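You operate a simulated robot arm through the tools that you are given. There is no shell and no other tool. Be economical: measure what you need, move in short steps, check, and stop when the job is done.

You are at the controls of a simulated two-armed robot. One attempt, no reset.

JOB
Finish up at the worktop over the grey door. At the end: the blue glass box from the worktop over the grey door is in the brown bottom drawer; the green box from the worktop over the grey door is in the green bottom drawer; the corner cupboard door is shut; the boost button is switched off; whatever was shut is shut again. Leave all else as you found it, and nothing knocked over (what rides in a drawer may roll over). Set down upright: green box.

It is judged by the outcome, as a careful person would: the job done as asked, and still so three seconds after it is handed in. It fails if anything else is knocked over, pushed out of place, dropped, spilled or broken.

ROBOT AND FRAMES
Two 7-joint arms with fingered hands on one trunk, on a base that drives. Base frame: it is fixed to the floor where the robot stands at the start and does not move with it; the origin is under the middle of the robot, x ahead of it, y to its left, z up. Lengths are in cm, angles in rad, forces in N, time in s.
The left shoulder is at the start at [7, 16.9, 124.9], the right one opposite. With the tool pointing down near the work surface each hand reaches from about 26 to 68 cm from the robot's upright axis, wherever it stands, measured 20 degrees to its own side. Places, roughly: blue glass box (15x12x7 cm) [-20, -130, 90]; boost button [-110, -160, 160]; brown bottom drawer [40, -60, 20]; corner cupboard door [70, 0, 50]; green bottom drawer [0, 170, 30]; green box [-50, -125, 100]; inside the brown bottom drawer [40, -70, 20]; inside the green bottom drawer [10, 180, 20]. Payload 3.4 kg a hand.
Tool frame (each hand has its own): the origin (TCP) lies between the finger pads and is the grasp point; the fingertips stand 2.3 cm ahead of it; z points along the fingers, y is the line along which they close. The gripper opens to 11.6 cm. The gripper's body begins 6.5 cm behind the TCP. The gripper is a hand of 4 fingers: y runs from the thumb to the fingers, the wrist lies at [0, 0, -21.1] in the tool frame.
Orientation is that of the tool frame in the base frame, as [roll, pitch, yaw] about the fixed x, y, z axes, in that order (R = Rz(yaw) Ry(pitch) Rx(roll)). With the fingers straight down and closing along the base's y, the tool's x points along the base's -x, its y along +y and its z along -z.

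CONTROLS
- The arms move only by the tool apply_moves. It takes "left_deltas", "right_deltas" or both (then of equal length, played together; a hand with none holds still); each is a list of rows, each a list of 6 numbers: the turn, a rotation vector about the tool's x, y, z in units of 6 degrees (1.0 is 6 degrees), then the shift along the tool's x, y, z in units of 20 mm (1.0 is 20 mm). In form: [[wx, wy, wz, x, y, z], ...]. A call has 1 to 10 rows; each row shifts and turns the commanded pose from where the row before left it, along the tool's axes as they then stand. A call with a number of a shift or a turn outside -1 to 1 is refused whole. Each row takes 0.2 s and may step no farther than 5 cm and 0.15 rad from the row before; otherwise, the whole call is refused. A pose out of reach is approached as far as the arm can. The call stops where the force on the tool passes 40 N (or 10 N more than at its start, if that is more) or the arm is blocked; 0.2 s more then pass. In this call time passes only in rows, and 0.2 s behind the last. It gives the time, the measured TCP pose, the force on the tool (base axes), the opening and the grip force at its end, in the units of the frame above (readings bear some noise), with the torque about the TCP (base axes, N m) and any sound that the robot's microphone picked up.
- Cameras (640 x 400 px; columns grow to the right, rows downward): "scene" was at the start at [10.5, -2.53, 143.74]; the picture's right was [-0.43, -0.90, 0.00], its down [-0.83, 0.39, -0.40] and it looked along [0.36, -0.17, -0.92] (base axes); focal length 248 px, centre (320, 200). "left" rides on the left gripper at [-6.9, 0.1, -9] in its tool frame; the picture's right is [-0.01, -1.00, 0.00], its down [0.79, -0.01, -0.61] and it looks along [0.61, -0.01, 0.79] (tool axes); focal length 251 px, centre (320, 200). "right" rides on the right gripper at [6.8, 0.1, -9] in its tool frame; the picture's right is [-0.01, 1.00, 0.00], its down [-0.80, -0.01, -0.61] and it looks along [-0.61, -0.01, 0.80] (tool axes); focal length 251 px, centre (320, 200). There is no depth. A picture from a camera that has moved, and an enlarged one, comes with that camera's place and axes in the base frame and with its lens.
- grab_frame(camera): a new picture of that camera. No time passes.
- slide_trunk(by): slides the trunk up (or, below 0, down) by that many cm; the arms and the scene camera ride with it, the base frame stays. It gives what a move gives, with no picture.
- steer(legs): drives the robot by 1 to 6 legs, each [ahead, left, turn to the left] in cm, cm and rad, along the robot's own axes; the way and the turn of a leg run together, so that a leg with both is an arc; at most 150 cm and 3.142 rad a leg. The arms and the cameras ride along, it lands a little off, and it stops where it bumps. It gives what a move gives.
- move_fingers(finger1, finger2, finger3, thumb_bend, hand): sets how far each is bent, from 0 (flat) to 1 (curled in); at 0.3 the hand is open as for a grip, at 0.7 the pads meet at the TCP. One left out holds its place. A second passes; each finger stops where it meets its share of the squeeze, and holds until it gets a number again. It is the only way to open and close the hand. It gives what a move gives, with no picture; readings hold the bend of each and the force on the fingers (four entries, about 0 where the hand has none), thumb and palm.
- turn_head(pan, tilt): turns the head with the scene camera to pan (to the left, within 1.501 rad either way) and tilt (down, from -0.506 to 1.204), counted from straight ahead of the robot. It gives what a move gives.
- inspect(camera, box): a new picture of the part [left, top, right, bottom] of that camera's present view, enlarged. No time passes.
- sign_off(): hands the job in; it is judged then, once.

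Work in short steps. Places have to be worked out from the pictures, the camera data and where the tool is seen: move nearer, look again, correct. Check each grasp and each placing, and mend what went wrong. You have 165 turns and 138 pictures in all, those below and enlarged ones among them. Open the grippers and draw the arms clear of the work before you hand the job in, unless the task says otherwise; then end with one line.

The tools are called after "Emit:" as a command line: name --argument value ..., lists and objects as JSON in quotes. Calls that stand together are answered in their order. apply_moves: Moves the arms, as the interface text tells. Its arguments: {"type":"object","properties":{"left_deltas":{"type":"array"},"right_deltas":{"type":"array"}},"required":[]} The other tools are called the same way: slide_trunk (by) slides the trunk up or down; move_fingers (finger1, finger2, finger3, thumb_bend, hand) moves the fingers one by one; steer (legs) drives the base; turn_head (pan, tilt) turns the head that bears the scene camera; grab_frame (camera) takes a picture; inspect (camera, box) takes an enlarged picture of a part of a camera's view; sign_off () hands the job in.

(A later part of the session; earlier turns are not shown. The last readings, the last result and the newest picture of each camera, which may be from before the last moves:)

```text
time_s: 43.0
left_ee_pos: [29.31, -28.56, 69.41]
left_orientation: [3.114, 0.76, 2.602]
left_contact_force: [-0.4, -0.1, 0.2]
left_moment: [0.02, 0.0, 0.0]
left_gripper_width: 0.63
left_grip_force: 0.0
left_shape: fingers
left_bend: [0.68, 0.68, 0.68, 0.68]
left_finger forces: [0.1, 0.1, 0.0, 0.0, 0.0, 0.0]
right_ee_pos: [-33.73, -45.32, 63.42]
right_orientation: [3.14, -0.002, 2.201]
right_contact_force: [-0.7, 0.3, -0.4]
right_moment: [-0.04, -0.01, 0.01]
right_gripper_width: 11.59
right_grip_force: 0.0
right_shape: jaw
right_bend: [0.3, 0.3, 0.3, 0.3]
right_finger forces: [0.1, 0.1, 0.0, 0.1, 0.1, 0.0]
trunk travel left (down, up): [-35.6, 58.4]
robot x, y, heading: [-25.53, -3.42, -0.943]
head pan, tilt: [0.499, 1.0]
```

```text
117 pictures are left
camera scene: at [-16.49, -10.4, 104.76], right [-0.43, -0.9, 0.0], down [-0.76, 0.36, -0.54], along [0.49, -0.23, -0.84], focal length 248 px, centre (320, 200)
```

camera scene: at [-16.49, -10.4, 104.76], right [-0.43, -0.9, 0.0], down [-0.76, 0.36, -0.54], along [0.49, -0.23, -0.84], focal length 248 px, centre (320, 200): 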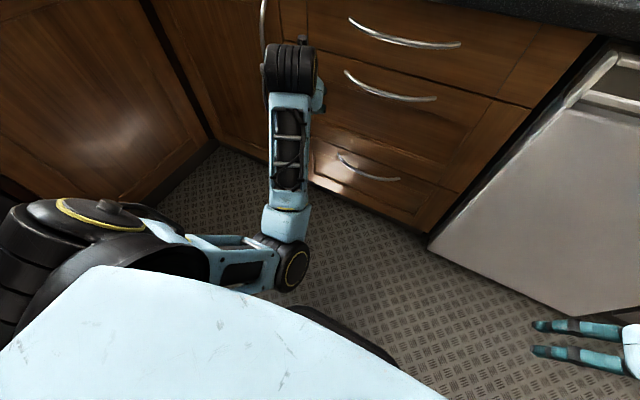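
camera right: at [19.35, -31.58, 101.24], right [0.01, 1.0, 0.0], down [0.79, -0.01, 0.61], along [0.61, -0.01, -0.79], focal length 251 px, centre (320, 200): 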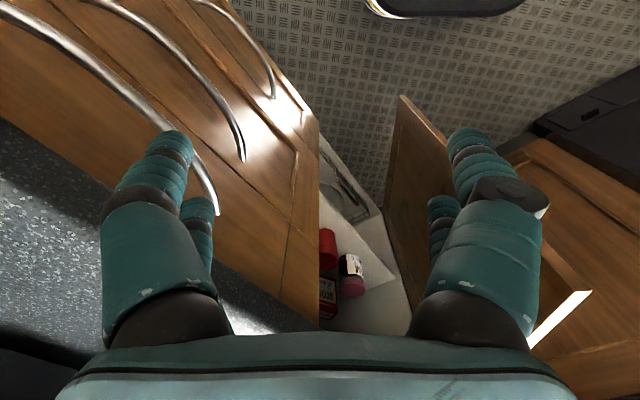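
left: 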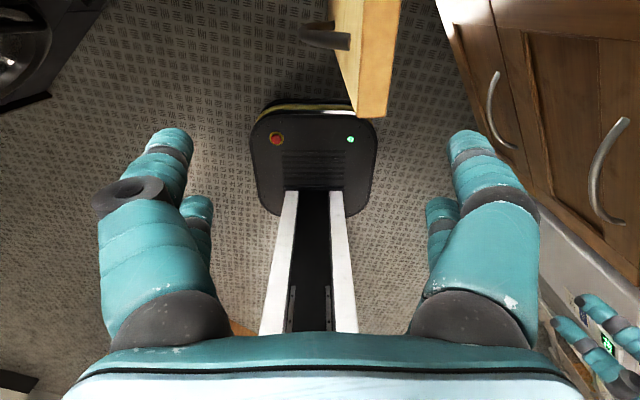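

The left elbow has folded inward. I rotate the hand back to vertical while moving outward, testing a few rows.

Emit:
apply_moves --left_deltas '[[0, 0.9, 0, 0.3, 0.3, 0], [0, 0.9, 0, 0.3, 0.3, 0], [0, 0.9, 0, 0.3, 0.3, 0], [0, 0.9, 0, 0.3, 0.3, 0], [0, 0.9, 0, 0.3, 0.3, 0], [0, 0.9, 0, 0.3, 0.3, 0], [0, 0.9, 0, 0.3, 0.3, 0], [0, 0.9, 0, 0.3, 0.3, 0]]'

```text
time_s: 44.8
left_ee_pos: [31.93, -23.66, 65.2]
left_orientation: [3.129, 0.002, 2.614]
left_contact_force: [0.1, 1.0, -0.1]
left_moment: [-0.02, 0.0, -0.04]
left_gripper_width: 0.64
left_grip_force: 0.1
left_shape: fingers
left_bend: [0.68, 0.68, 0.68, 0.68]
left_finger forces: [0.1, 0.0, 0.1, 0.0, 0.2, 0.0]
left hand out of reach, approached as far as the arm can: row 5, 6, 7, 8
right_ee_pos: [-33.82, -45.38, 63.4]
right_orientation: [3.138, -0.002, 2.201]
right_contact_force: [0.6, 0.0, -0.2]
right_moment: [0.0, 0.04, -0.03]
right_gripper_width: 11.62
right_grip_force: 0.1
right_shape: jaw
right_bend: [0.3, 0.3, 0.3, 0.3]
right_finger forces: [0.1, 0.1, 0.1, 0.1, 0.0, 0.0]
trunk travel left (down, up): [-35.6, 58.4]
robot x, y, heading: [-25.89, -3.7, -0.938]
head pan, tilt: [0.499, 1.0]
```

That worked. Now lower it and draw it back a bit.

Emit:
apply_moves --left_deltas '[[0, 0, 0, 0.3, 0, 0.9], [0, 0, 0, 0.3, 0, 0.9], [0, 0, 0, 0.3, 0, 0.9], [0, 0, 0, 0.3, 0, 0.9], [0, 0, 0, 0.3, 0, 0.9], [0, 0, 0, 0.3, 0, 0.9], [0, 0, -0.9, 0.3, 0, 0.5], [0, 0, -0.9, 0.3, 0, 0], [0, 0, -0.9, 0.3, 0, 0], [0, 0, -0.9, 0.3, 0, 0]]'

Emit:
grab_frame --camera "scene"

```text
time_s: 47.2
left_ee_pos: [30.31, -18.71, 54.88]
left_orientation: [3.103, 0.071, 3.041]
left_contact_force: [0.8, 1.4, -0.7]
left_moment: [0.01, 0.01, -0.01]
left_gripper_width: 0.65
left_grip_force: 0.0
left_shape: fingers
left_bend: [0.68, 0.68, 0.68, 0.68]
left_finger forces: [0.0, 0.0, 0.1, 0.0, 0.0, 0.0]
right_ee_pos: [-33.73, -45.44, 63.57]
right_orientation: [3.137, -0.001, 2.2]
right_contact_force: [-0.7, 0.1, 0.7]
right_moment: [-0.02, 0.0, -0.01]
right_gripper_width: 11.6
right_grip_force: 0.2
right_shape: jaw
right_bend: [0.3, 0.3, 0.3, 0.3]
right_finger forces: [0.0, 0.1, 0.1, 0.0, 0.1, 0.1]
trunk travel left (down, up): [-35.6, 58.4]
robot x, y, heading: [-26.14, -3.42, -0.942]
head pan, tilt: [0.499, 1.0]
stopped in row 10 (left hand): the arm was blocked; the commanded pose is now the measured one
```

```text
116 pictures are left
camera scene: at [-16.48, -10.38, 104.76], right [-0.43, -0.9, 0.0], down [-0.76, 0.36, -0.54], along [0.49, -0.23, -0.84], focal length 248 px, centre (320, 200)
```

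scene: 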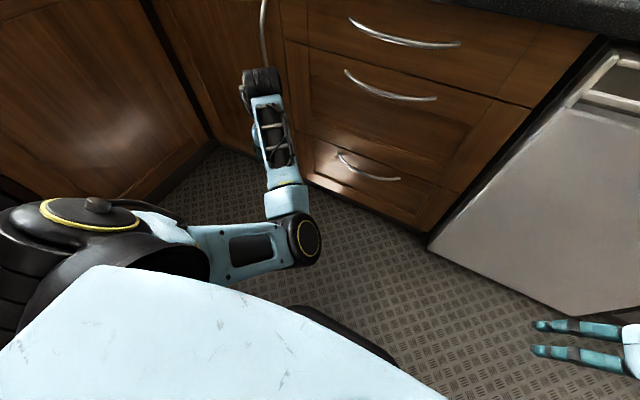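

I turned the yaw the wrong way; correct that with +wz.

Emit:
apply_moves --left_deltas '[[0, 0, 0.9, 0, 0, 0], [0, 0, 0.9, 0, 0, 0], [0, 0, 0.9, 0, 0, 0], [0, 0, 0.9, 0, 0, 0], [0, 0, 0.9, 0, -0.3, 0], [0, 0, 0.9, 0, -0.3, 0], [0, 0, 0.9, 0, -0.3, 0], [0, 0, 0.9, 0.3, -0.3, 0], [0, 0, 0.9, 0.5, 0, 0], [0, 0, 0, 0.5, 0, 0]]'

Emit:
grab_frame --camera "scene"

```text
time_s: 49.6
left_ee_pos: [29.83, -17.04, 56.31]
left_orientation: [3.006, 0.043, 2.231]
left_contact_force: [-0.4, -0.4, -0.1]
left_moment: [-0.02, -0.02, 0.0]
left_gripper_width: 0.65
left_grip_force: 0.0
left_shape: fingers
left_bend: [0.68, 0.68, 0.68, 0.68]
left_finger forces: [0.0, 0.1, 0.0, 0.1, 0.0, 0.0]
right_ee_pos: [-33.83, -45.41, 63.38]
right_orientation: [3.138, -0.001, 2.201]
right_contact_force: [-0.6, -0.8, -0.3]
right_moment: [0.04, -0.01, 0.0]
right_gripper_width: 11.58
right_grip_force: 0.1
right_shape: jaw
right_bend: [0.3, 0.3, 0.3, 0.3]
right_finger forces: [0.0, 0.1, 0.0, 0.0, 0.1, 0.0]
trunk travel left (down, up): [-35.6, 58.4]
robot x, y, heading: [-25.71, -3.32, -0.935]
head pan, tilt: [0.499, 1.0]
stopped in row 10 (left hand): the arm was blocked; the commanded pose is now the measured one
```

```text
115 pictures are left
camera scene: at [-16.48, -10.38, 104.76], right [-0.43, -0.9, 0.0], down [-0.76, 0.36, -0.54], along [0.49, -0.23, -0.84], focal length 248 px, centre (320, 200)
```

scene: 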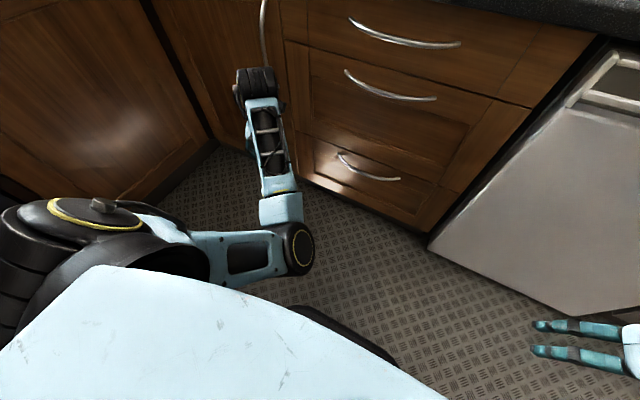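

I'll use the right arm for the pull instead. I shift the base left 29 cm and then lower and extend the right hand.

Emit:
steer --legs '[[0, 29, 0]]'

Emit:
apply_moves --right_deltas '[[0, 0, 0, -0.5, 0, 0.8], [0, 0, 0, -0.5, 0.2, 0.8], [0, 0, 0, -0.5, 0.2, 0.8], [0, 0, 0, -0.5, 0.2, 0.8], [0, 0, 0, -0.5, 0.2, 0.8], [0, 0, 0, -0.5, 0.2, 0.8], [0, 0, 0, -0.5, 0.2, 0.8], [0, 0, 0, -0.5, 0.2, 0.8]]'

Emit:
apply_moves --right_deltas '[[0, -0.9, 0, 0, 0, 0], [0, -0.9, 0, 0, 0, 0], [0, -0.9, 0, 0, 0, 0], [0, -0.9, 0, 0, 0, 0], [0, -0.9, 0, 0, 0, 0], [0, -0.9, 0, 0, 0, 0], [0, -0.9, 0, 0, 0, 0], [0, -0.9, 0, 0, 0, 0], [0, -0.9, 0, 0, 0, 0], [0, -0.9, 0, 0, 0, 0]]'

```text
time_s: 51.6
left_ee_pos: [53.84, 0.35, 56.15]
left_orientation: [3.005, 0.041, 2.226]
left_contact_force: [0.5, -0.7, 1.1]
left_moment: [0.02, 0.0, 0.04]
left_gripper_width: 0.68
left_grip_force: 0.1
left_shape: fingers
left_bend: [0.68, 0.68, 0.68, 0.68]
left_finger forces: [0.0, 0.0, 0.1, 0.1, 0.1, 0.0]
right_ee_pos: [-9.74, -27.82, 63.58]
right_orientation: [3.14, -0.002, 2.2]
right_contact_force: [-0.1, -1.1, -0.2]
right_moment: [0.0, -0.01, -0.04]
right_gripper_width: 11.6
right_grip_force: 0.1
right_shape: jaw
right_bend: [0.3, 0.3, 0.3, 0.3]
right_finger forces: [0.0, 0.0, 0.0, 0.0, 0.0, 0.0]
trunk travel left (down, up): [-35.6, 58.4]
robot x, y, heading: [-1.49, 14.23, -0.949]
head pan, tilt: [0.499, 1.0]
```

```text
time_s: 53.4
left_ee_pos: [53.62, 0.42, 56.29]
left_orientation: [3.003, 0.04, 2.227]
left_contact_force: [0.2, 1.1, 0.5]
left_moment: [0.02, -0.01, -0.03]
left_gripper_width: 0.65
left_grip_force: 0.0
left_shape: fingers
left_bend: [0.68, 0.68, 0.68, 0.68]
left_finger forces: [0.1, 0.0, 0.1, 0.0, 0.1, 0.0]
right_ee_pos: [-2.89, -32.69, 50.8]
right_orientation: [3.139, 0.0, 2.198]
right_contact_force: [-0.1, -0.2, -0.3]
right_moment: [0.01, 0.01, -0.01]
right_gripper_width: 11.6
right_grip_force: 0.0
right_shape: jaw
right_bend: [0.3, 0.3, 0.3, 0.3]
right_finger forces: [0.1, 0.0, 0.1, 0.1, 0.0, 0.0]
trunk travel left (down, up): [-35.6, 58.4]
robot x, y, heading: [-1.99, 14.24, -0.944]
head pan, tilt: [0.499, 1.0]
```

```text
time_s: 55.6
left_ee_pos: [53.86, 0.41, 56.28]
left_orientation: [3.004, 0.04, 2.227]
left_contact_force: [-0.8, 0.2, -0.1]
left_moment: [0.0, 0.04, 0.0]
left_gripper_width: 0.67
left_grip_force: 0.0
left_shape: fingers
left_bend: [0.68, 0.68, 0.68, 0.68]
left_finger forces: [0.0, 0.0, 0.0, 0.1, 0.1, 0.0]
right_ee_pos: [-2.88, -32.58, 50.61]
right_orientation: [3.135, 0.943, 2.192]
right_contact_force: [-0.4, 0.4, 1.3]
right_moment: [-0.04, -0.01, 0.02]
right_gripper_width: 11.57
right_grip_force: 0.1
right_shape: jaw
right_bend: [0.3, 0.3, 0.3, 0.3]
right_finger forces: [0.0, 0.0, 0.0, 0.1, 0.0, 0.0]
trunk travel left (down, up): [-35.6, 58.4]
robot x, y, heading: [-2.02, 14.64, -0.946]
head pan, tilt: [0.499, 1.0]
```

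The right arm behaves. Continue pitching and try the roll (y down).

Emit:
apply_moves --right_deltas '[[0, -0.9, 0, 0, 0, 0.5], [0, -0.9, 0, 0, 0, 0.5], [0, -0.9, 0, 0, 0, 0.5], [0, -0.9, 0, 0, 0, 0.5], [0, 0, -0.95, 0, 0, 0], [0, 0, -0.95, 0, 0, 0], [0, 0, -0.95, 0, 0, 0], [0, 0, -0.95, 0, 0, 0]]'

Emit:
apply_moves --right_deltas '[[0, 0, -0.95, 0, 0, 0], [0, 0, -0.95, 0, 0, 0], [0, 0, -0.95, 0, 0, 0], [0, 0, -0.95, 0, 0, 0], [0, 0, -0.95, 0, 0, 0], [0, 0, -0.95, 0, 0, 0], [0, 0, -0.95, 0, 0, 0], [0, 0, -0.95, 0, 0, 0], [0, 0, -0.95, 0, 0, 0], [0, 0, -0.95, 0, 0, 0]]'

```text
time_s: 57.4
left_ee_pos: [53.76, 0.48, 56.33]
left_orientation: [3.005, 0.04, 2.227]
left_contact_force: [-0.7, 0.7, -1.0]
left_moment: [0.03, 0.0, -0.02]
left_gripper_width: 0.65
left_grip_force: 0.2
left_shape: fingers
left_bend: [0.68, 0.68, 0.68, 0.68]
left_finger forces: [0.0, 0.1, 0.0, 0.1, 0.0, 0.0]
right_ee_pos: [-0.79, -35.49, 48.81]
right_orientation: [-2.16, 1.104, -3.048]
right_contact_force: [0.0, 0.1, 0.6]
right_moment: [0.01, 0.0, -0.03]
right_gripper_width: 11.57
right_grip_force: 0.1
right_shape: jaw
right_bend: [0.3, 0.3, 0.3, 0.3]
right_finger forces: [0.1, 0.0, 0.0, 0.0, 0.0, 0.0]
trunk travel left (down, up): [-35.6, 58.4]
robot x, y, heading: [-1.51, 13.84, -0.944]
head pan, tilt: [0.499, 1.0]
```

```text
time_s: 59.6
left_ee_pos: [53.81, 0.34, 56.32]
left_orientation: [3.002, 0.038, 2.228]
left_contact_force: [-0.4, 0.6, -0.6]
left_moment: [0.01, -0.05, -0.01]
left_gripper_width: 0.65
left_grip_force: 0.1
left_shape: fingers
left_bend: [0.68, 0.68, 0.68, 0.68]
left_finger forces: [0.1, 0.1, 0.1, 0.0, 0.0, 0.0]
right_ee_pos: [-0.87, -35.52, 48.81]
right_orientation: [-1.828, 0.175, -2.556]
right_contact_force: [-0.7, 0.6, -0.1]
right_moment: [0.04, -0.01, -0.05]
right_gripper_width: 11.57
right_grip_force: 0.0
right_shape: jaw
right_bend: [0.3, 0.3, 0.3, 0.3]
right_finger forces: [0.0, 0.1, 0.0, 0.0, 0.1, 0.1]
trunk travel left (down, up): [-35.6, 58.4]
robot x, y, heading: [-1.95, 14.22, -0.941]
head pan, tilt: [0.499, 1.0]
```

Right hand now points forward with y vertical. Finish the roll, lower the trunk and look with the right camera.

Emit:
apply_moves --right_deltas '[[0, 0, -0.85, 0, 0, 0], [0, 0, -0.85, 0, 0, 0]]'

Emit:
slide_trunk --by -14

Emit:
grab_frame --camera "right"

Emit:
turn_head --pan -0.2 --tilt 0.8

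Emit:
grab_frame --camera "scene"

```text
time_s: 60.2
left_ee_pos: [53.73, 0.34, 56.2]
left_orientation: [3.004, 0.041, 2.228]
left_contact_force: [-0.9, 0.3, -0.6]
left_moment: [0.0, -0.01, -0.01]
left_gripper_width: 0.68
left_grip_force: 0.0
left_shape: fingers
left_bend: [0.68, 0.68, 0.68, 0.68]
left_finger forces: [0.1, 0.0, 0.0, 0.0, 0.0, 0.0]
right_ee_pos: [-0.78, -35.46, 48.72]
right_orientation: [-1.824, 0.003, -2.514]
right_contact_force: [0.1, -0.3, -0.7]
right_moment: [0.02, 0.0, -0.01]
right_gripper_width: 11.61
right_grip_force: 0.1
right_shape: jaw
right_bend: [0.3, 0.3, 0.3, 0.3]
right_finger forces: [0.0, 0.0, 0.1, 0.0, 0.0, 0.1]
trunk travel left (down, up): [-35.6, 58.4]
robot x, y, heading: [-1.85, 14.34, -0.947]
head pan, tilt: [0.499, 1.0]
```

```text
time_s: 61.9
left_ee_pos: [53.9, 0.39, 42.35]
left_orientation: [3.003, 0.043, 2.227]
left_contact_force: [0.2, -0.1, 0.0]
left_moment: [0.01, -0.04, 0.0]
left_gripper_width: 0.68
left_grip_force: 0.1
left_shape: fingers
left_bend: [0.68, 0.68, 0.68, 0.68]
left_finger forces: [0.0, 0.0, 0.0, 0.0, 0.0, 0.0]
right_ee_pos: [-0.75, -35.45, 34.94]
right_orientation: [-1.823, 0.004, -2.512]
right_contact_force: [-0.2, 0.1, -0.1]
right_moment: [-0.02, 0.01, -0.01]
right_gripper_width: 11.56
right_grip_force: 0.0
right_shape: jaw
right_bend: [0.3, 0.3, 0.3, 0.3]
right_finger forces: [0.0, 0.1, 0.0, 0.0, 0.0, 0.0]
trunk travel left (down, up): [-21.6, 72.4]
robot x, y, heading: [-1.97, 13.75, -0.942]
head pan, tilt: [0.499, 1.0]
```

```text
114 pictures are left
camera right: at [-11.43, -32.53, 36.93], right [-0.14, 0.21, -0.97], down [0.3, 0.94, 0.16], along [0.94, -0.27, -0.19], focal length 251 px, centre (320, 200)
```

right: 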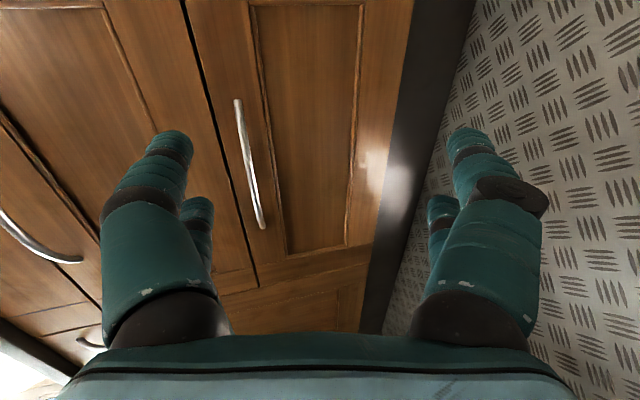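

```text
time_s: 62.9
left_ee_pos: [53.79, 0.51, 42.2]
left_orientation: [3.004, 0.041, 2.227]
left_contact_force: [0.1, 0.3, -0.7]
left_moment: [0.0, 0.01, -0.01]
left_gripper_width: 0.67
left_grip_force: 0.0
left_shape: fingers
left_bend: [0.68, 0.68, 0.68, 0.68]
left_finger forces: [0.0, 0.0, 0.0, 0.0, 0.1, 0.1]
right_ee_pos: [-0.9, -35.41, 34.71]
right_orientation: [-1.821, 0.002, -2.513]
right_contact_force: [-1.4, 1.0, 0.3]
right_moment: [-0.01, -0.03, 0.02]
right_gripper_width: 11.58
right_grip_force: 0.0
right_shape: jaw
right_bend: [0.3, 0.3, 0.3, 0.3]
right_finger forces: [0.0, 0.0, 0.0, 0.0, 0.0, 0.0]
trunk travel left (down, up): [-21.6, 72.4]
robot x, y, heading: [-1.73, 14.31, -0.943]
head pan, tilt: [-0.201, 0.799]
```

```text
113 pictures are left
camera scene: at [4.59, 2.77, 92.27], right [-0.91, -0.42, 0.0], down [-0.3, 0.65, -0.7], along [0.29, -0.63, -0.72], focal length 248 px, centre (320, 200)
```

scene: 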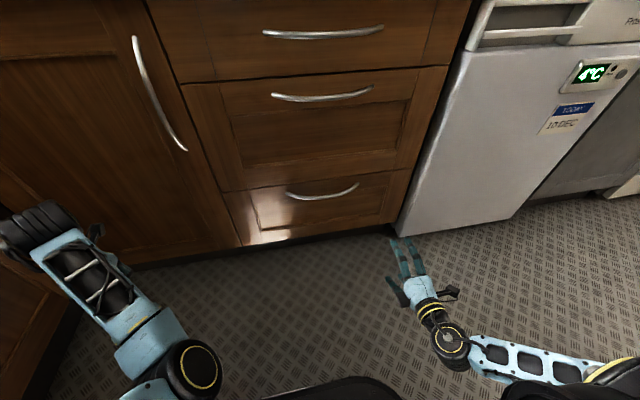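

Bottom handle is at about s≈8, d≈58, z≈34–38. I drive left 14 and ahead 9, then look again with both cameras.

Emit:
steer --legs '[[0, 14, 0], [9, 0, 0]]'

Emit:
grab_frame --camera "right"

Emit:
grab_frame --camera "scene"

```text
time_s: 65.0
left_ee_pos: [70.09, 1.16, 42.24]
left_orientation: [3.003, 0.04, 2.227]
left_contact_force: [-0.1, -1.0, 0.3]
left_moment: [0.0, -0.01, 0.01]
left_gripper_width: 0.65
left_grip_force: 0.0
left_shape: fingers
left_bend: [0.68, 0.68, 0.68, 0.68]
left_finger forces: [0.0, 0.0, 0.0, 0.1, 0.1, 0.1]
right_ee_pos: [15.55, -34.77, 34.76]
right_orientation: [-1.825, 0.003, -2.513]
right_contact_force: [-0.4, -0.2, -0.7]
right_moment: [0.01, 0.01, -0.01]
right_gripper_width: 11.6
right_grip_force: 0.0
right_shape: jaw
right_bend: [0.3, 0.3, 0.3, 0.3]
right_finger forces: [0.1, 0.0, 0.0, 0.1, 0.0, 0.1]
trunk travel left (down, up): [-21.6, 72.4]
robot x, y, heading: [14.42, 15.15, -0.943]
head pan, tilt: [-0.201, 0.799]
```

```text
112 pictures are left
camera right: at [4.98, -31.76, 36.91], right [-0.14, 0.21, -0.97], down [0.3, 0.94, 0.16], along [0.94, -0.27, -0.19], focal length 251 px, centre (320, 200)
```

right: 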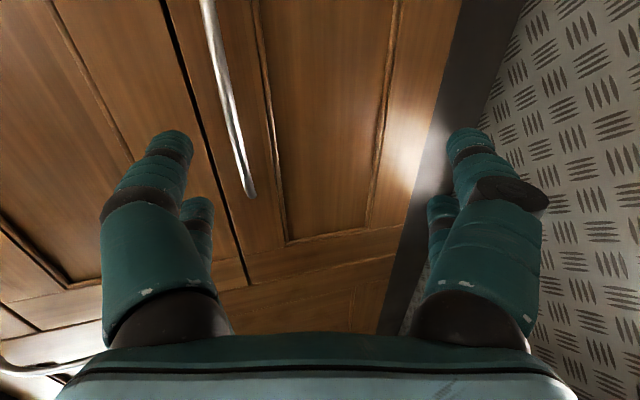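

```text
111 pictures are left
camera scene: at [20.99, 3.54, 92.27], right [-0.91, -0.42, 0.0], down [-0.3, 0.65, -0.7], along [0.29, -0.63, -0.72], focal length 248 px, centre (320, 200)
```

scene: 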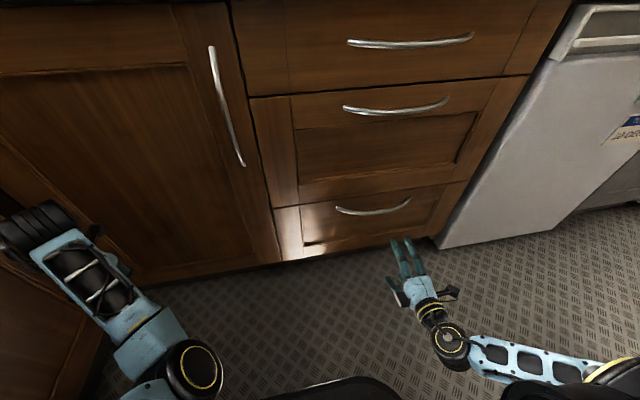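

The handle spans s −4…20 at z≈38, its bow protruding to d≈53. I level the hand, raise it 3 cm and advance 12 cm.

Emit:
apply_moves --right_deltas '[[0.8, 0, 0, 0, -0.5, 0], [0.8, 0, 0, 0, -0.5, 0], [0.8, 0, 0, 0, -0.6, 0], [0, 0, 0, 0, 0, 1], [0, 0, 0, 0, 0, 1], [0, 0, 0, 0, 0, 1], [0, 0, 0, 0, 0, 1], [0, 0, 0, 0, 0, 1], [0, 0, 0, 0, 0, 1]]'

Emit:
grab_frame --camera "right"

Emit:
inspect --camera "scene" --box '[300, 150, 460, 310]'

```text
time_s: 67.0
left_ee_pos: [70.19, 1.3, 42.16]
left_orientation: [3.006, 0.038, 2.227]
left_contact_force: [-0.3, 0.1, 0.9]
left_moment: [0.0, -0.01, 0.0]
left_gripper_width: 0.65
left_grip_force: 0.1
left_shape: fingers
left_bend: [0.68, 0.68, 0.68, 0.68]
left_finger forces: [0.1, 0.1, 0.0, 0.1, 0.0, 0.0]
right_ee_pos: [22.96, -44.83, 37.87]
right_orientation: [-1.572, 0.002, -2.513]
right_contact_force: [-0.3, 0.3, 0.1]
right_moment: [0.03, 0.04, 0.04]
right_gripper_width: 11.61
right_grip_force: 0.1
right_shape: jaw
right_bend: [0.3, 0.3, 0.3, 0.3]
right_finger forces: [0.0, 0.1, 0.1, 0.0, 0.0, 0.0]
trunk travel left (down, up): [-21.6, 72.4]
robot x, y, heading: [14.55, 14.97, -0.943]
head pan, tilt: [-0.201, 0.799]
```

```text
110 pictures are left
camera right: at [12.22, -41.63, 37.76], right [0.01, 0.01, -1.0], down [0.29, 0.96, 0.01], along [0.96, -0.29, 0.01], focal length 251 px, centre (320, 200)
```

right: 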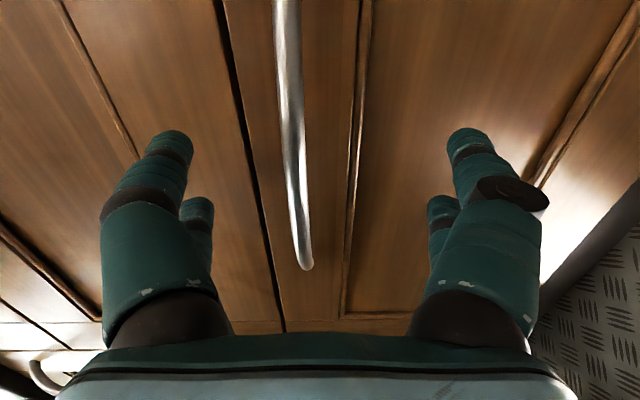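

```text
2.50 times, centred on (380, 230) of scene
camera zoom: at [20.98, 3.54, 92.27], right [-0.91, -0.42, 0.0], down [-0.3, 0.65, -0.7], along [0.29, -0.63, -0.72], focal length 619 px, centre (170, 125)
```

zoom: 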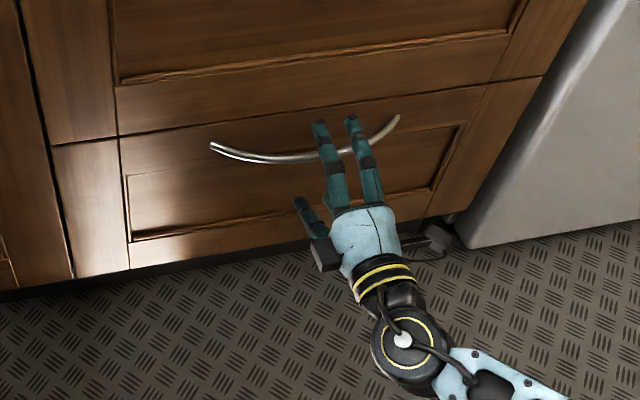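

The bar sits about 2 cm above the hand's centreline. Raise 1.8 cm, advance 3.4 cm.

Emit:
apply_moves --right_deltas '[[0, 0, 0, 0, -0.9, 0], [0, 0, 0, 0, 0, 0.6], [0, 0, 0, 0, 0, 0.6], [0, 0, 0, 0, 0, 0.5]]'

Emit:
grab_frame --camera "right"

```text
time_s: 68.0
left_ee_pos: [70.25, 1.32, 42.32]
left_orientation: [3.004, 0.04, 2.228]
left_contact_force: [-0.1, -0.9, -0.8]
left_moment: [-0.05, 0.03, -0.02]
left_gripper_width: 0.67
left_grip_force: 0.1
left_shape: fingers
left_bend: [0.68, 0.68, 0.68, 0.68]
left_finger forces: [0.0, 0.1, 0.0, 0.1, 0.0, 0.1]
right_ee_pos: [25.0, -47.58, 39.7]
right_orientation: [-1.574, 0.003, -2.515]
right_contact_force: [0.4, -0.4, 0.2]
right_moment: [-0.02, 0.03, -0.01]
right_gripper_width: 11.58
right_grip_force: 0.1
right_shape: jaw
right_bend: [0.3, 0.3, 0.3, 0.3]
right_finger forces: [0.1, 0.0, 0.0, 0.0, 0.0, 0.1]
trunk travel left (down, up): [-21.6, 72.4]
robot x, y, heading: [14.7, 14.94, -0.941]
head pan, tilt: [-0.201, 0.799]
```

```text
108 pictures are left
camera right: at [14.14, -44.44, 39.65], right [0.01, 0.01, -1.0], down [0.29, 0.96, 0.01], along [0.96, -0.29, 0.01], focal length 251 px, centre (320, 200)
```

right: 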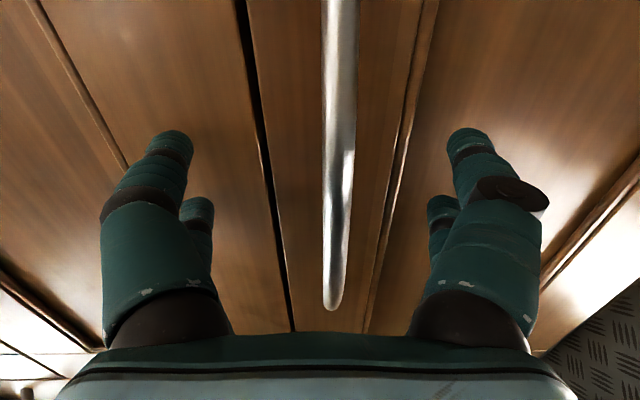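

Bar is centred; advance a touch more and close on it.

Emit:
apply_moves --right_deltas '[[0, 0, 0, 0, 0.1, 0.4]]'

Emit:
move_fingers --hand "right" --finger1 0.75 --finger2 0.75 --finger3 0.75 --thumb_bend 0.75

Emit:
grab_frame --camera "right"

```text
time_s: 68.3
left_ee_pos: [70.25, 1.18, 42.28]
left_orientation: [3.006, 0.041, 2.229]
left_contact_force: [0.7, 0.2, 0.1]
left_moment: [-0.03, -0.01, -0.02]
left_gripper_width: 0.67
left_grip_force: 0.0
left_shape: fingers
left_bend: [0.68, 0.68, 0.68, 0.68]
left_finger forces: [0.0, 0.0, 0.0, 0.0, 0.1, 0.0]
right_ee_pos: [25.33, -48.13, 39.69]
right_orientation: [-1.573, 0.002, -2.511]
right_contact_force: [-11.9, 19.3, 3.5]
right_moment: [0.19, 0.12, -0.02]
right_gripper_width: 11.58
right_grip_force: 0.0
right_shape: jaw
right_bend: [0.31, 0.3, 0.29, 0.29]
right_finger forces: [7.1, 6.1, 4.0, 0.0, 5.0, 0.1]
trunk travel left (down, up): [-21.6, 72.4]
robot x, y, heading: [14.76, 15.42, -0.942]
head pan, tilt: [-0.201, 0.799]
```

```text
time_s: 68.8
left_ee_pos: [70.1, 1.31, 42.61]
left_orientation: [3.004, 0.047, 2.223]
left_contact_force: [-0.5, -0.1, 0.1]
left_moment: [-0.01, -0.04, 0.02]
left_gripper_width: 0.65
left_grip_force: 0.1
left_shape: fingers
left_bend: [0.68, 0.68, 0.68, 0.68]
left_finger forces: [0.0, 0.1, 0.0, 0.0, 0.1, 0.0]
right_ee_pos: [24.92, -47.84, 39.59]
right_orientation: [-1.572, 0.001, -2.512]
right_contact_force: [-22.5, 33.4, -2.4]
right_moment: [0.51, 0.37, 0.23]
right_gripper_width: 5.38
right_grip_force: 20.1
right_shape: fingers
right_bend: [0.5, 0.5, 0.48, 0.73]
right_finger forces: [13.8, 12.7, 13.9, 0.0, 0.1, 0.1]
trunk travel left (down, up): [-21.6, 72.4]
robot x, y, heading: [14.79, 15.17, -0.948]
head pan, tilt: [-0.201, 0.799]
stopped (right hand): the force on the tool passed its limit (the readings are from after the stop); the commanded pose is now the measured one
```

```text
107 pictures are left
camera right: at [14.11, -44.58, 39.44], right [0.01, 0.01, -1.0], down [0.29, 0.96, 0.01], along [0.96, -0.29, 0.01], focal length 251 px, centre (320, 200)
```

right: 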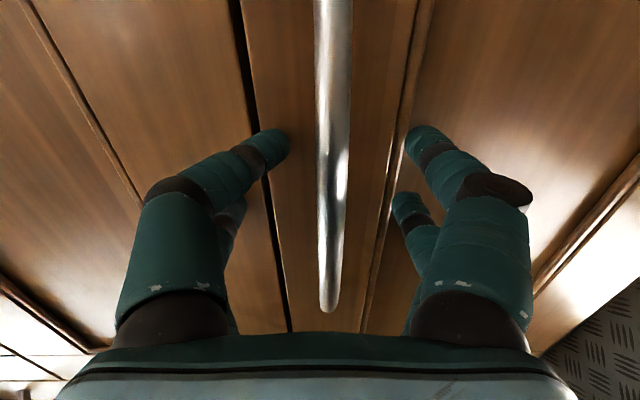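

The fingertips jam on the drawer face as they curl. Back off 1.2 cm and close again.

Emit:
apply_moves --right_deltas '[[0, 0, 0, 0, 0, -0.6]]'

Emit:
move_fingers --hand "right" --finger1 0.75 --finger2 0.75 --finger3 0.75 --thumb_bend 0.75

Emit:
grab_frame --camera "right"

```text
time_s: 69.2
left_ee_pos: [70.24, 1.23, 42.15]
left_orientation: [3.002, 0.04, 2.228]
left_contact_force: [0.0, -0.2, -0.1]
left_moment: [-0.01, -0.05, 0.0]
left_gripper_width: 0.66
left_grip_force: 0.1
left_shape: fingers
left_bend: [0.68, 0.68, 0.68, 0.68]
left_finger forces: [0.0, 0.0, 0.0, 0.0, 0.0, 0.0]
right_ee_pos: [24.73, -47.39, 39.46]
right_orientation: [-1.57, 0.002, -2.514]
right_contact_force: [2.3, -3.5, -2.6]
right_moment: [-0.04, 0.01, -0.04]
right_gripper_width: 0.0
right_grip_force: 0.2
right_shape: fingers
right_bend: [0.73, 0.73, 0.74, 0.74]
right_finger forces: [0.2, 0.7, 0.0, 0.0, 0.0, 0.0]
trunk travel left (down, up): [-21.6, 72.4]
robot x, y, heading: [14.63, 15.15, -0.942]
head pan, tilt: [-0.201, 0.799]
```

```text
time_s: 70.2
left_ee_pos: [70.25, 1.32, 42.28]
left_orientation: [3.003, 0.04, 2.225]
left_contact_force: [-0.1, -0.9, 1.3]
left_moment: [0.03, 0.04, 0.03]
left_gripper_width: 0.65
left_grip_force: 0.0
left_shape: fingers
left_bend: [0.68, 0.68, 0.68, 0.68]
left_finger forces: [0.1, 0.1, 0.0, 0.1, 0.1, 0.1]
right_ee_pos: [24.64, -47.24, 39.42]
right_orientation: [-1.572, 0.001, -2.512]
right_contact_force: [2.8, -4.1, -0.8]
right_moment: [-0.06, 0.01, -0.09]
right_gripper_width: 0.0
right_grip_force: 3.3
right_shape: fingers
right_bend: [0.73, 0.73, 0.74, 0.74]
right_finger forces: [0.0, 6.6, 0.1, 0.0, 0.1, 0.1]
trunk travel left (down, up): [-21.6, 72.4]
robot x, y, heading: [14.67, 15.24, -0.943]
head pan, tilt: [-0.201, 0.799]
```

```text
106 pictures are left
camera right: at [13.77, -44.02, 39.31], right [0.01, 0.01, -1.0], down [0.29, 0.96, 0.01], along [0.96, -0.29, 0.01], focal length 251 px, centre (320, 200)
```

right: 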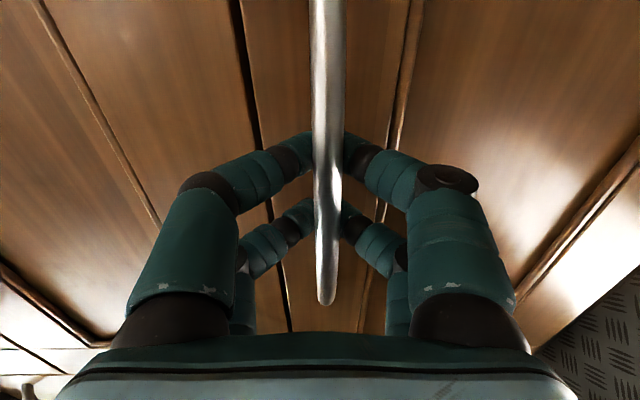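

The fingers meet behind the bar, caging it. I pull by driving back 10 cm.

Emit:
steer --legs '[[-10, 0, 0]]'

Emit:
grab_frame --camera "scene"

```text
time_s: 71.3
left_ee_pos: [64.44, 9.3, 42.21]
left_orientation: [3.004, 0.041, 2.226]
left_contact_force: [0.1, 0.3, 0.3]
left_moment: [0.0, 0.0, 0.0]
left_gripper_width: 0.65
left_grip_force: 0.1
left_shape: fingers
left_bend: [0.68, 0.68, 0.68, 0.68]
left_finger forces: [0.0, 0.0, 0.0, 0.0, 0.1, 0.0]
right_ee_pos: [18.9, -39.09, 39.42]
right_orientation: [-1.572, 0.001, -2.513]
right_contact_force: [0.5, -0.9, -0.8]
right_moment: [-0.01, 0.02, 0.0]
right_gripper_width: 0.0
right_grip_force: 0.4
right_shape: fingers
right_bend: [0.73, 0.73, 0.74, 0.74]
right_finger forces: [0.1, 0.3, 0.1, 0.0, 0.0, 0.1]
trunk travel left (down, up): [-21.6, 72.4]
robot x, y, heading: [8.56, 23.27, -0.941]
head pan, tilt: [-0.201, 0.799]
```

```text
105 pictures are left
camera scene: at [15.12, 11.58, 92.27], right [-0.91, -0.41, 0.0], down [-0.3, 0.65, -0.7], along [0.29, -0.63, -0.72], focal length 248 px, centre (320, 200)
```

scene: 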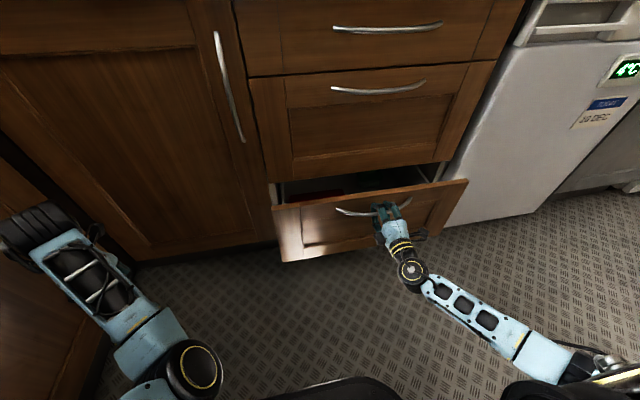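

The drawer is opening. I pull another 24 cm.

Emit:
steer --legs '[[-24, 0, 0]]'

Emit:
grab_frame --camera "scene"

```text
time_s: 73.1
left_ee_pos: [50.4, 28.3, 42.26]
left_orientation: [3.002, 0.041, 2.226]
left_contact_force: [0.0, -0.4, 0.0]
left_moment: [-0.03, 0.02, -0.03]
left_gripper_width: 0.66
left_grip_force: 0.0
left_shape: fingers
left_bend: [0.68, 0.68, 0.68, 0.68]
left_finger forces: [0.1, 0.1, 0.1, 0.0, 0.0, 0.0]
right_ee_pos: [4.85, -20.06, 39.49]
right_orientation: [-1.572, 0.002, -2.516]
right_contact_force: [-0.5, -0.7, -0.4]
right_moment: [-0.01, 0.0, -0.03]
right_gripper_width: 0.01
right_grip_force: 0.1
right_shape: fingers
right_bend: [0.73, 0.73, 0.74, 0.73]
right_finger forces: [0.1, 0.0, 0.1, 0.0, 0.0, 0.0]
trunk travel left (down, up): [-21.6, 72.4]
robot x, y, heading: [-5.15, 41.72, -0.949]
head pan, tilt: [-0.201, 0.799]
```

```text
104 pictures are left
camera scene: at [1.22, 30.75, 92.28], right [-0.91, -0.41, 0.0], down [-0.3, 0.65, -0.7], along [0.29, -0.63, -0.72], focal length 248 px, centre (320, 200)
```

scene: 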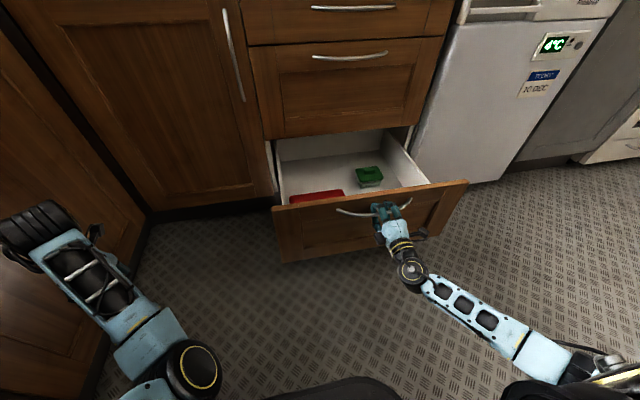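

It holds a red and a green item, with free room. I pull 5 cm more, then release.

Emit:
steer --legs '[[-5, 0, 0]]'

Emit:
move_fingers --hand "right" --finger1 0.3 --finger2 0.3 --finger3 0.3 --thumb_bend 0.3

Emit:
grab_frame --camera "right"

Emit:
grab_frame --camera "scene"

```text
time_s: 74.0
left_ee_pos: [47.56, 32.42, 42.33]
left_orientation: [3.002, 0.043, 2.225]
left_contact_force: [-1.0, -0.3, -0.6]
left_moment: [-0.02, -0.02, 0.0]
left_gripper_width: 0.67
left_grip_force: 0.1
left_shape: fingers
left_bend: [0.68, 0.68, 0.68, 0.68]
left_finger forces: [0.0, 0.0, 0.1, 0.0, 0.0, 0.0]
right_ee_pos: [1.86, -15.88, 39.44]
right_orientation: [-1.572, 0.0, -2.516]
right_contact_force: [0.0, -1.1, -0.6]
right_moment: [-0.02, -0.02, 0.01]
right_gripper_width: 0.0
right_grip_force: 0.5
right_shape: fingers
right_bend: [0.73, 0.73, 0.74, 0.73]
right_finger forces: [0.3, 0.4, 0.0, 0.0, 0.1, 0.0]
trunk travel left (down, up): [-21.6, 72.4]
robot x, y, heading: [-8.4, 46.18, -0.942]
head pan, tilt: [-0.201, 0.799]
```

```text
time_s: 75.0
left_ee_pos: [47.59, 32.44, 42.35]
left_orientation: [3.002, 0.041, 2.226]
left_contact_force: [-0.3, -0.1, -0.1]
left_moment: [0.04, 0.01, 0.02]
left_gripper_width: 0.64
left_grip_force: 0.1
left_shape: fingers
left_bend: [0.68, 0.68, 0.68, 0.68]
left_finger forces: [0.0, 0.0, 0.0, 0.0, 0.0, 0.0]
right_ee_pos: [1.8, -15.91, 39.5]
right_orientation: [-1.571, 0.001, -2.515]
right_contact_force: [-0.1, -0.4, 0.1]
right_moment: [0.01, 0.02, 0.01]
right_gripper_width: 11.63
right_grip_force: 0.0
right_shape: fingers
right_bend: [0.3, 0.3, 0.3, 0.3]
right_finger forces: [0.0, 0.0, 0.0, 0.1, 0.0, 0.0]
trunk travel left (down, up): [-21.6, 72.4]
robot x, y, heading: [-8.28, 46.07, -0.947]
head pan, tilt: [-0.201, 0.799]
```

```text
103 pictures are left
camera right: at [-8.94, -12.8, 39.4], right [0.01, 0.01, -1.0], down [0.29, 0.96, 0.01], along [0.96, -0.29, 0.01], focal length 251 px, centre (320, 200)
```

right: 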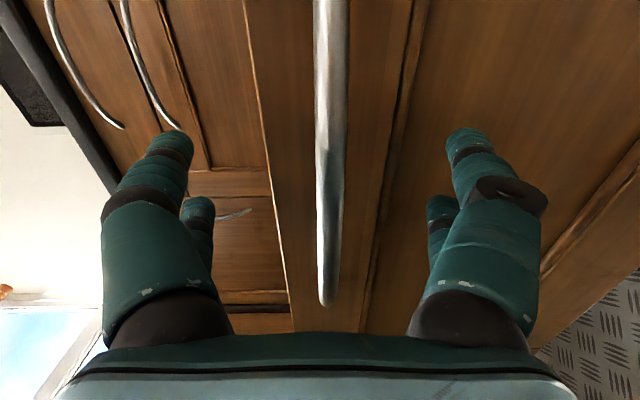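

```text
102 pictures are left
camera scene: at [-1.73, 34.82, 92.27], right [-0.91, -0.41, 0.0], down [-0.3, 0.65, -0.7], along [0.29, -0.63, -0.72], focal length 248 px, centre (320, 200)
```

scene: 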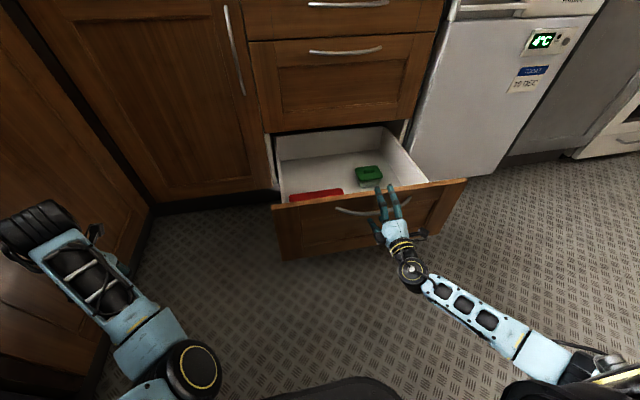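

Released. I back away and raise the trunk, then look to the right where I'll drive.

Emit:
steer --legs '[[-10, 0, 0]]'

Emit:
slide_trunk --by 40

Emit:
slide_trunk --by 18

Emit:
turn_head --pan -1.2 --tilt 0.7

Emit:
grab_frame --camera "scene"

```text
time_s: 76.1
left_ee_pos: [41.58, 40.51, 42.34]
left_orientation: [3.002, 0.041, 2.226]
left_contact_force: [0.6, 0.0, -0.7]
left_moment: [-0.04, 0.02, 0.01]
left_gripper_width: 0.66
left_grip_force: 0.1
left_shape: fingers
left_bend: [0.68, 0.68, 0.68, 0.68]
left_finger forces: [0.0, 0.0, 0.0, 0.0, 0.0, 0.1]
right_ee_pos: [-3.97, -7.86, 39.51]
right_orientation: [-1.57, 0.001, -2.515]
right_contact_force: [-0.1, -0.6, -0.3]
right_moment: [0.03, 0.0, 0.01]
right_gripper_width: 11.66
right_grip_force: 0.1
right_shape: fingers
right_bend: [0.3, 0.3, 0.3, 0.3]
right_finger forces: [0.0, 0.2, 0.1, 0.1, 0.0, 0.1]
trunk travel left (down, up): [-21.6, 72.4]
robot x, y, heading: [-13.68, 54.21, -0.949]
head pan, tilt: [-0.201, 0.799]
```

```text
time_s: 80.0
left_ee_pos: [41.72, 40.5, 82.33]
left_orientation: [3.003, 0.042, 2.226]
left_contact_force: [-0.3, -0.5, -0.2]
left_moment: [-0.01, 0.01, 0.0]
left_gripper_width: 0.67
left_grip_force: 0.1
left_shape: fingers
left_bend: [0.68, 0.68, 0.68, 0.68]
left_finger forces: [0.0, 0.0, 0.0, 0.1, 0.1, 0.0]
right_ee_pos: [-3.94, -7.88, 79.6]
right_orientation: [-1.571, 0.0, -2.514]
right_contact_force: [0.3, -0.3, -0.7]
right_moment: [-0.01, 0.02, 0.0]
right_gripper_width: 11.66
right_grip_force: 0.0
right_shape: fingers
right_bend: [0.3, 0.3, 0.3, 0.3]
right_finger forces: [0.0, 0.0, 0.1, 0.1, 0.1, 0.0]
trunk travel left (down, up): [-61.6, 32.4]
robot x, y, heading: [-14.06, 54.81, -0.947]
head pan, tilt: [-0.201, 0.799]
```

```text
time_s: 82.0
left_ee_pos: [41.67, 40.51, 100.23]
left_orientation: [3.001, 0.041, 2.226]
left_contact_force: [0.2, 0.3, 0.0]
left_moment: [-0.02, 0.03, -0.02]
left_gripper_width: 0.66
left_grip_force: 0.1
left_shape: fingers
left_bend: [0.68, 0.68, 0.68, 0.68]
left_finger forces: [0.0, 0.0, 0.0, 0.0, 0.0, 0.0]
right_ee_pos: [-3.96, -7.89, 97.51]
right_orientation: [-1.571, 0.001, -2.514]
right_contact_force: [-0.6, 0.1, 0.0]
right_moment: [-0.04, 0.0, 0.0]
right_gripper_width: 11.68
right_grip_force: 0.1
right_shape: fingers
right_bend: [0.3, 0.3, 0.3, 0.3]
right_finger forces: [0.0, 0.1, 0.0, 0.0, 0.1, 0.1]
trunk travel left (down, up): [-79.6, 14.4]
robot x, y, heading: [-13.81, 53.94, -0.946]
head pan, tilt: [-0.201, 0.799]
```

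```text
time_s: 83.2
left_ee_pos: [41.72, 40.5, 100.36]
left_orientation: [3.003, 0.042, 2.226]
left_contact_force: [-0.8, 0.5, -0.1]
left_moment: [-0.01, 0.0, 0.0]
left_gripper_width: 0.66
left_grip_force: 0.0
left_shape: fingers
left_bend: [0.68, 0.68, 0.68, 0.68]
left_finger forces: [0.1, 0.1, 0.1, 0.0, 0.0, 0.1]
right_ee_pos: [-4.04, -7.88, 97.56]
right_orientation: [-1.571, 0.003, -2.516]
right_contact_force: [0.7, -0.2, 0.3]
right_moment: [-0.01, 0.04, 0.02]
right_gripper_width: 11.65
right_grip_force: 0.0
right_shape: fingers
right_bend: [0.3, 0.3, 0.3, 0.3]
right_finger forces: [0.0, 0.1, 0.0, 0.0, 0.0, 0.0]
trunk travel left (down, up): [-79.6, 14.4]
robot x, y, heading: [-13.98, 54.11, -0.939]
head pan, tilt: [-1.201, 0.7]
```

```text
101 pictures are left
camera scene: at [-15.53, 43.12, 151.09], right [-0.84, 0.54, 0.0], down [0.35, 0.54, -0.76], along [-0.41, -0.64, -0.64], focal length 248 px, centre (320, 200)
```

scene: 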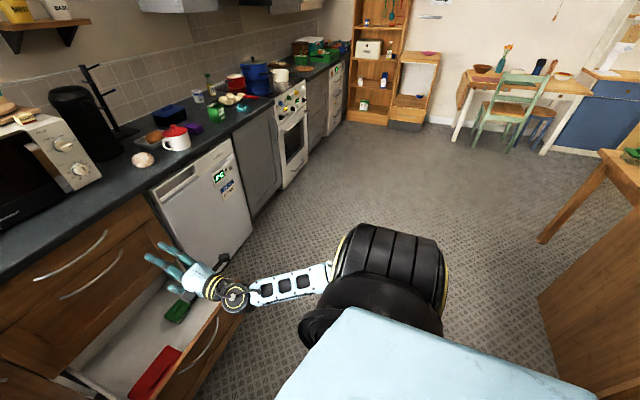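

The floor is clear to the right. I drive right 120 cm in the robot's frame.

Emit:
steer --legs '[[0, -120, 0]]'

Emit:
turn_head --pan 0 --tilt 0.5

Emit:
grab_frame --camera "scene"

```text
time_s: 89.3
left_ee_pos: [-55.04, -29.59, 100.31]
left_orientation: [3.003, 0.042, 2.227]
left_contact_force: [0.8, 0.5, -0.1]
left_moment: [-0.02, 0.03, 0.0]
left_gripper_width: 0.67
left_grip_force: 0.2
left_shape: fingers
left_bend: [0.68, 0.68, 0.68, 0.68]
left_finger forces: [0.0, 0.0, 0.1, 0.0, 0.0, 0.1]
right_ee_pos: [-100.66, -78.09, 97.52]
right_orientation: [-1.572, 0.001, -2.513]
right_contact_force: [-0.2, -0.6, -0.1]
right_moment: [0.01, 0.0, -0.01]
right_gripper_width: 11.64
right_grip_force: 0.0
right_shape: fingers
right_bend: [0.3, 0.3, 0.3, 0.3]
right_finger forces: [0.1, 0.0, 0.0, 0.0, 0.1, 0.1]
trunk travel left (down, up): [-79.6, 14.4]
robot x, y, heading: [-110.7, -16.15, -0.946]
head pan, tilt: [-1.201, 0.7]
```

```text
time_s: 90.7
left_ee_pos: [-54.96, -29.56, 100.34]
left_orientation: [3.001, 0.042, 2.227]
left_contact_force: [-0.5, 0.4, 0.8]
left_moment: [-0.02, 0.04, -0.01]
left_gripper_width: 0.65
left_grip_force: 0.0
left_shape: fingers
left_bend: [0.68, 0.68, 0.68, 0.68]
left_finger forces: [0.1, 0.1, 0.0, 0.0, 0.0, 0.1]
right_ee_pos: [-100.58, -78.19, 97.52]
right_orientation: [-1.57, 0.003, -2.513]
right_contact_force: [0.2, 0.5, -0.3]
right_moment: [-0.01, 0.02, 0.01]
right_gripper_width: 11.65
right_grip_force: 0.1
right_shape: fingers
right_bend: [0.3, 0.3, 0.3, 0.3]
right_finger forces: [0.0, 0.1, 0.0, 0.1, 0.0, 0.0]
trunk travel left (down, up): [-79.6, 14.4]
robot x, y, heading: [-111.37, -15.97, -0.939]
head pan, tilt: [0.0, 0.499]
```

```text
100 pictures are left
camera scene: at [-102.35, -27.34, 152.87], right [-0.81, -0.59, 0.0], down [-0.28, 0.39, -0.88], along [0.52, -0.71, -0.48], focal length 248 px, centre (320, 200)
```

scene: 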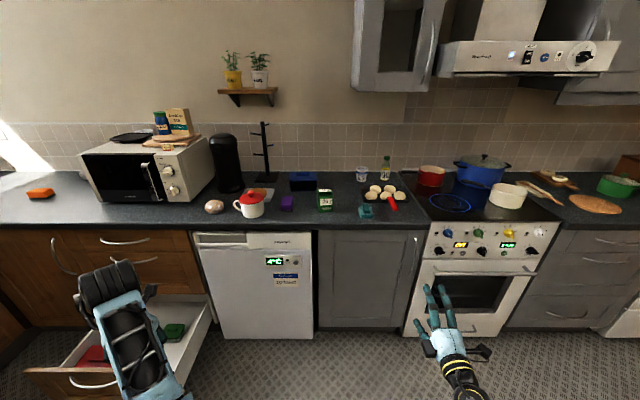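

Zooming into the objects and the hood buttons.

Emit:
inspect --camera "scene" --box '[220, 150, 420, 240]'

Emit:
inspect --camera "scene" --box '[430, 25, 630, 95]'

```text
3.20 times, centred on (320, 195) of scene
camera zoom: at [-102.35, -27.34, 152.87], right [-0.81, -0.59, 0.0], down [-0.28, 0.39, -0.88], along [0.52, -0.71, -0.48], focal length 793 px, centre (320, 216)
```

zoom: 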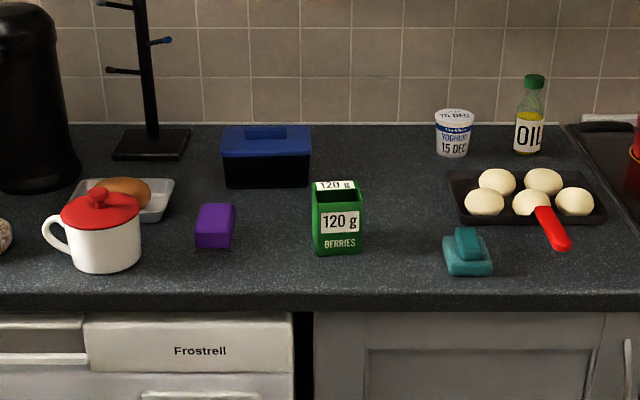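

```text
3.20 times, centred on (530, 60) of scene
camera zoom: at [-102.35, -27.34, 152.87], right [-0.81, -0.59, 0.0], down [-0.28, 0.39, -0.88], along [0.52, -0.71, -0.48], focal length 793 px, centre (-352, 648)
```

zoom: 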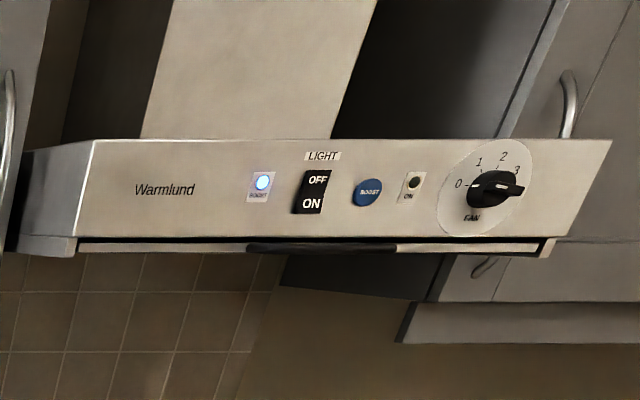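

The boost button is the round blue one on the hood, near (-107,-158,155.5), and its lamp is lit. I raise the trunk and lift the forward-pointing right hand in steps, also reaching forward.

Emit:
slide_trunk --by 14

Emit:
apply_moves --right_deltas '[[0, 0, 0, 0, -0.9, 0.6], [0, 0, 0, 0, -0.9, 0.6], [0, 0, 0, 0, -0.9, 0.6], [0, 0, 0, 0, -0.9, 0.6], [0, 0, 0, 0, -0.9, 0.4], [0, 0, 0, 0, -0.9, 0.4], [0, 0, 0, 0, -0.9, 0.4], [0, 0, 0, 0, -0.9, 0.4], [0, 0, 0, 0, -0.9, 0], [0, 0, 0, 0, -0.9, 0]]'

```text
time_s: 92.4
left_ee_pos: [-55.01, -29.6, 114.34]
left_orientation: [3.001, 0.042, 2.226]
left_contact_force: [-0.8, -0.8, 0.2]
left_moment: [0.04, 0.0, 0.02]
left_gripper_width: 0.67
left_grip_force: 0.2
left_shape: fingers
left_bend: [0.68, 0.68, 0.68, 0.68]
left_finger forces: [0.0, 0.0, 0.0, 0.1, 0.0, 0.1]
right_ee_pos: [-100.61, -78.14, 111.53]
right_orientation: [-1.572, 0.0, -2.513]
right_contact_force: [-0.3, 0.1, 0.7]
right_moment: [-0.03, -0.01, -0.03]
right_gripper_width: 11.66
right_grip_force: 0.0
right_shape: fingers
right_bend: [0.3, 0.3, 0.3, 0.3]
right_finger forces: [0.0, 0.1, 0.0, 0.0, 0.0, 0.0]
trunk travel left (down, up): [-93.6, 0.4]
robot x, y, heading: [-110.89, -16.03, -0.942]
head pan, tilt: [0.0, 0.499]
```

```text
time_s: 94.6
left_ee_pos: [-55.08, -29.62, 114.25]
left_orientation: [3.001, 0.041, 2.228]
left_contact_force: [0.3, -0.2, -1.1]
left_moment: [-0.02, 0.01, 0.03]
left_gripper_width: 0.67
left_grip_force: 0.0
left_shape: fingers
left_bend: [0.68, 0.68, 0.68, 0.68]
left_finger forces: [0.0, 0.0, 0.1, 0.1, 0.1, 0.0]
right_ee_pos: [-95.97, -84.44, 129.49]
right_orientation: [-1.571, 0.001, -2.513]
right_contact_force: [-0.6, 0.2, -0.1]
right_moment: [0.0, 0.0, -0.02]
right_gripper_width: 11.67
right_grip_force: 0.1
right_shape: fingers
right_bend: [0.3, 0.3, 0.3, 0.3]
right_finger forces: [0.1, 0.1, 0.0, 0.1, 0.0, 0.0]
trunk travel left (down, up): [-93.6, 0.4]
robot x, y, heading: [-110.7, -15.78, -0.943]
head pan, tilt: [0.0, 0.499]
```

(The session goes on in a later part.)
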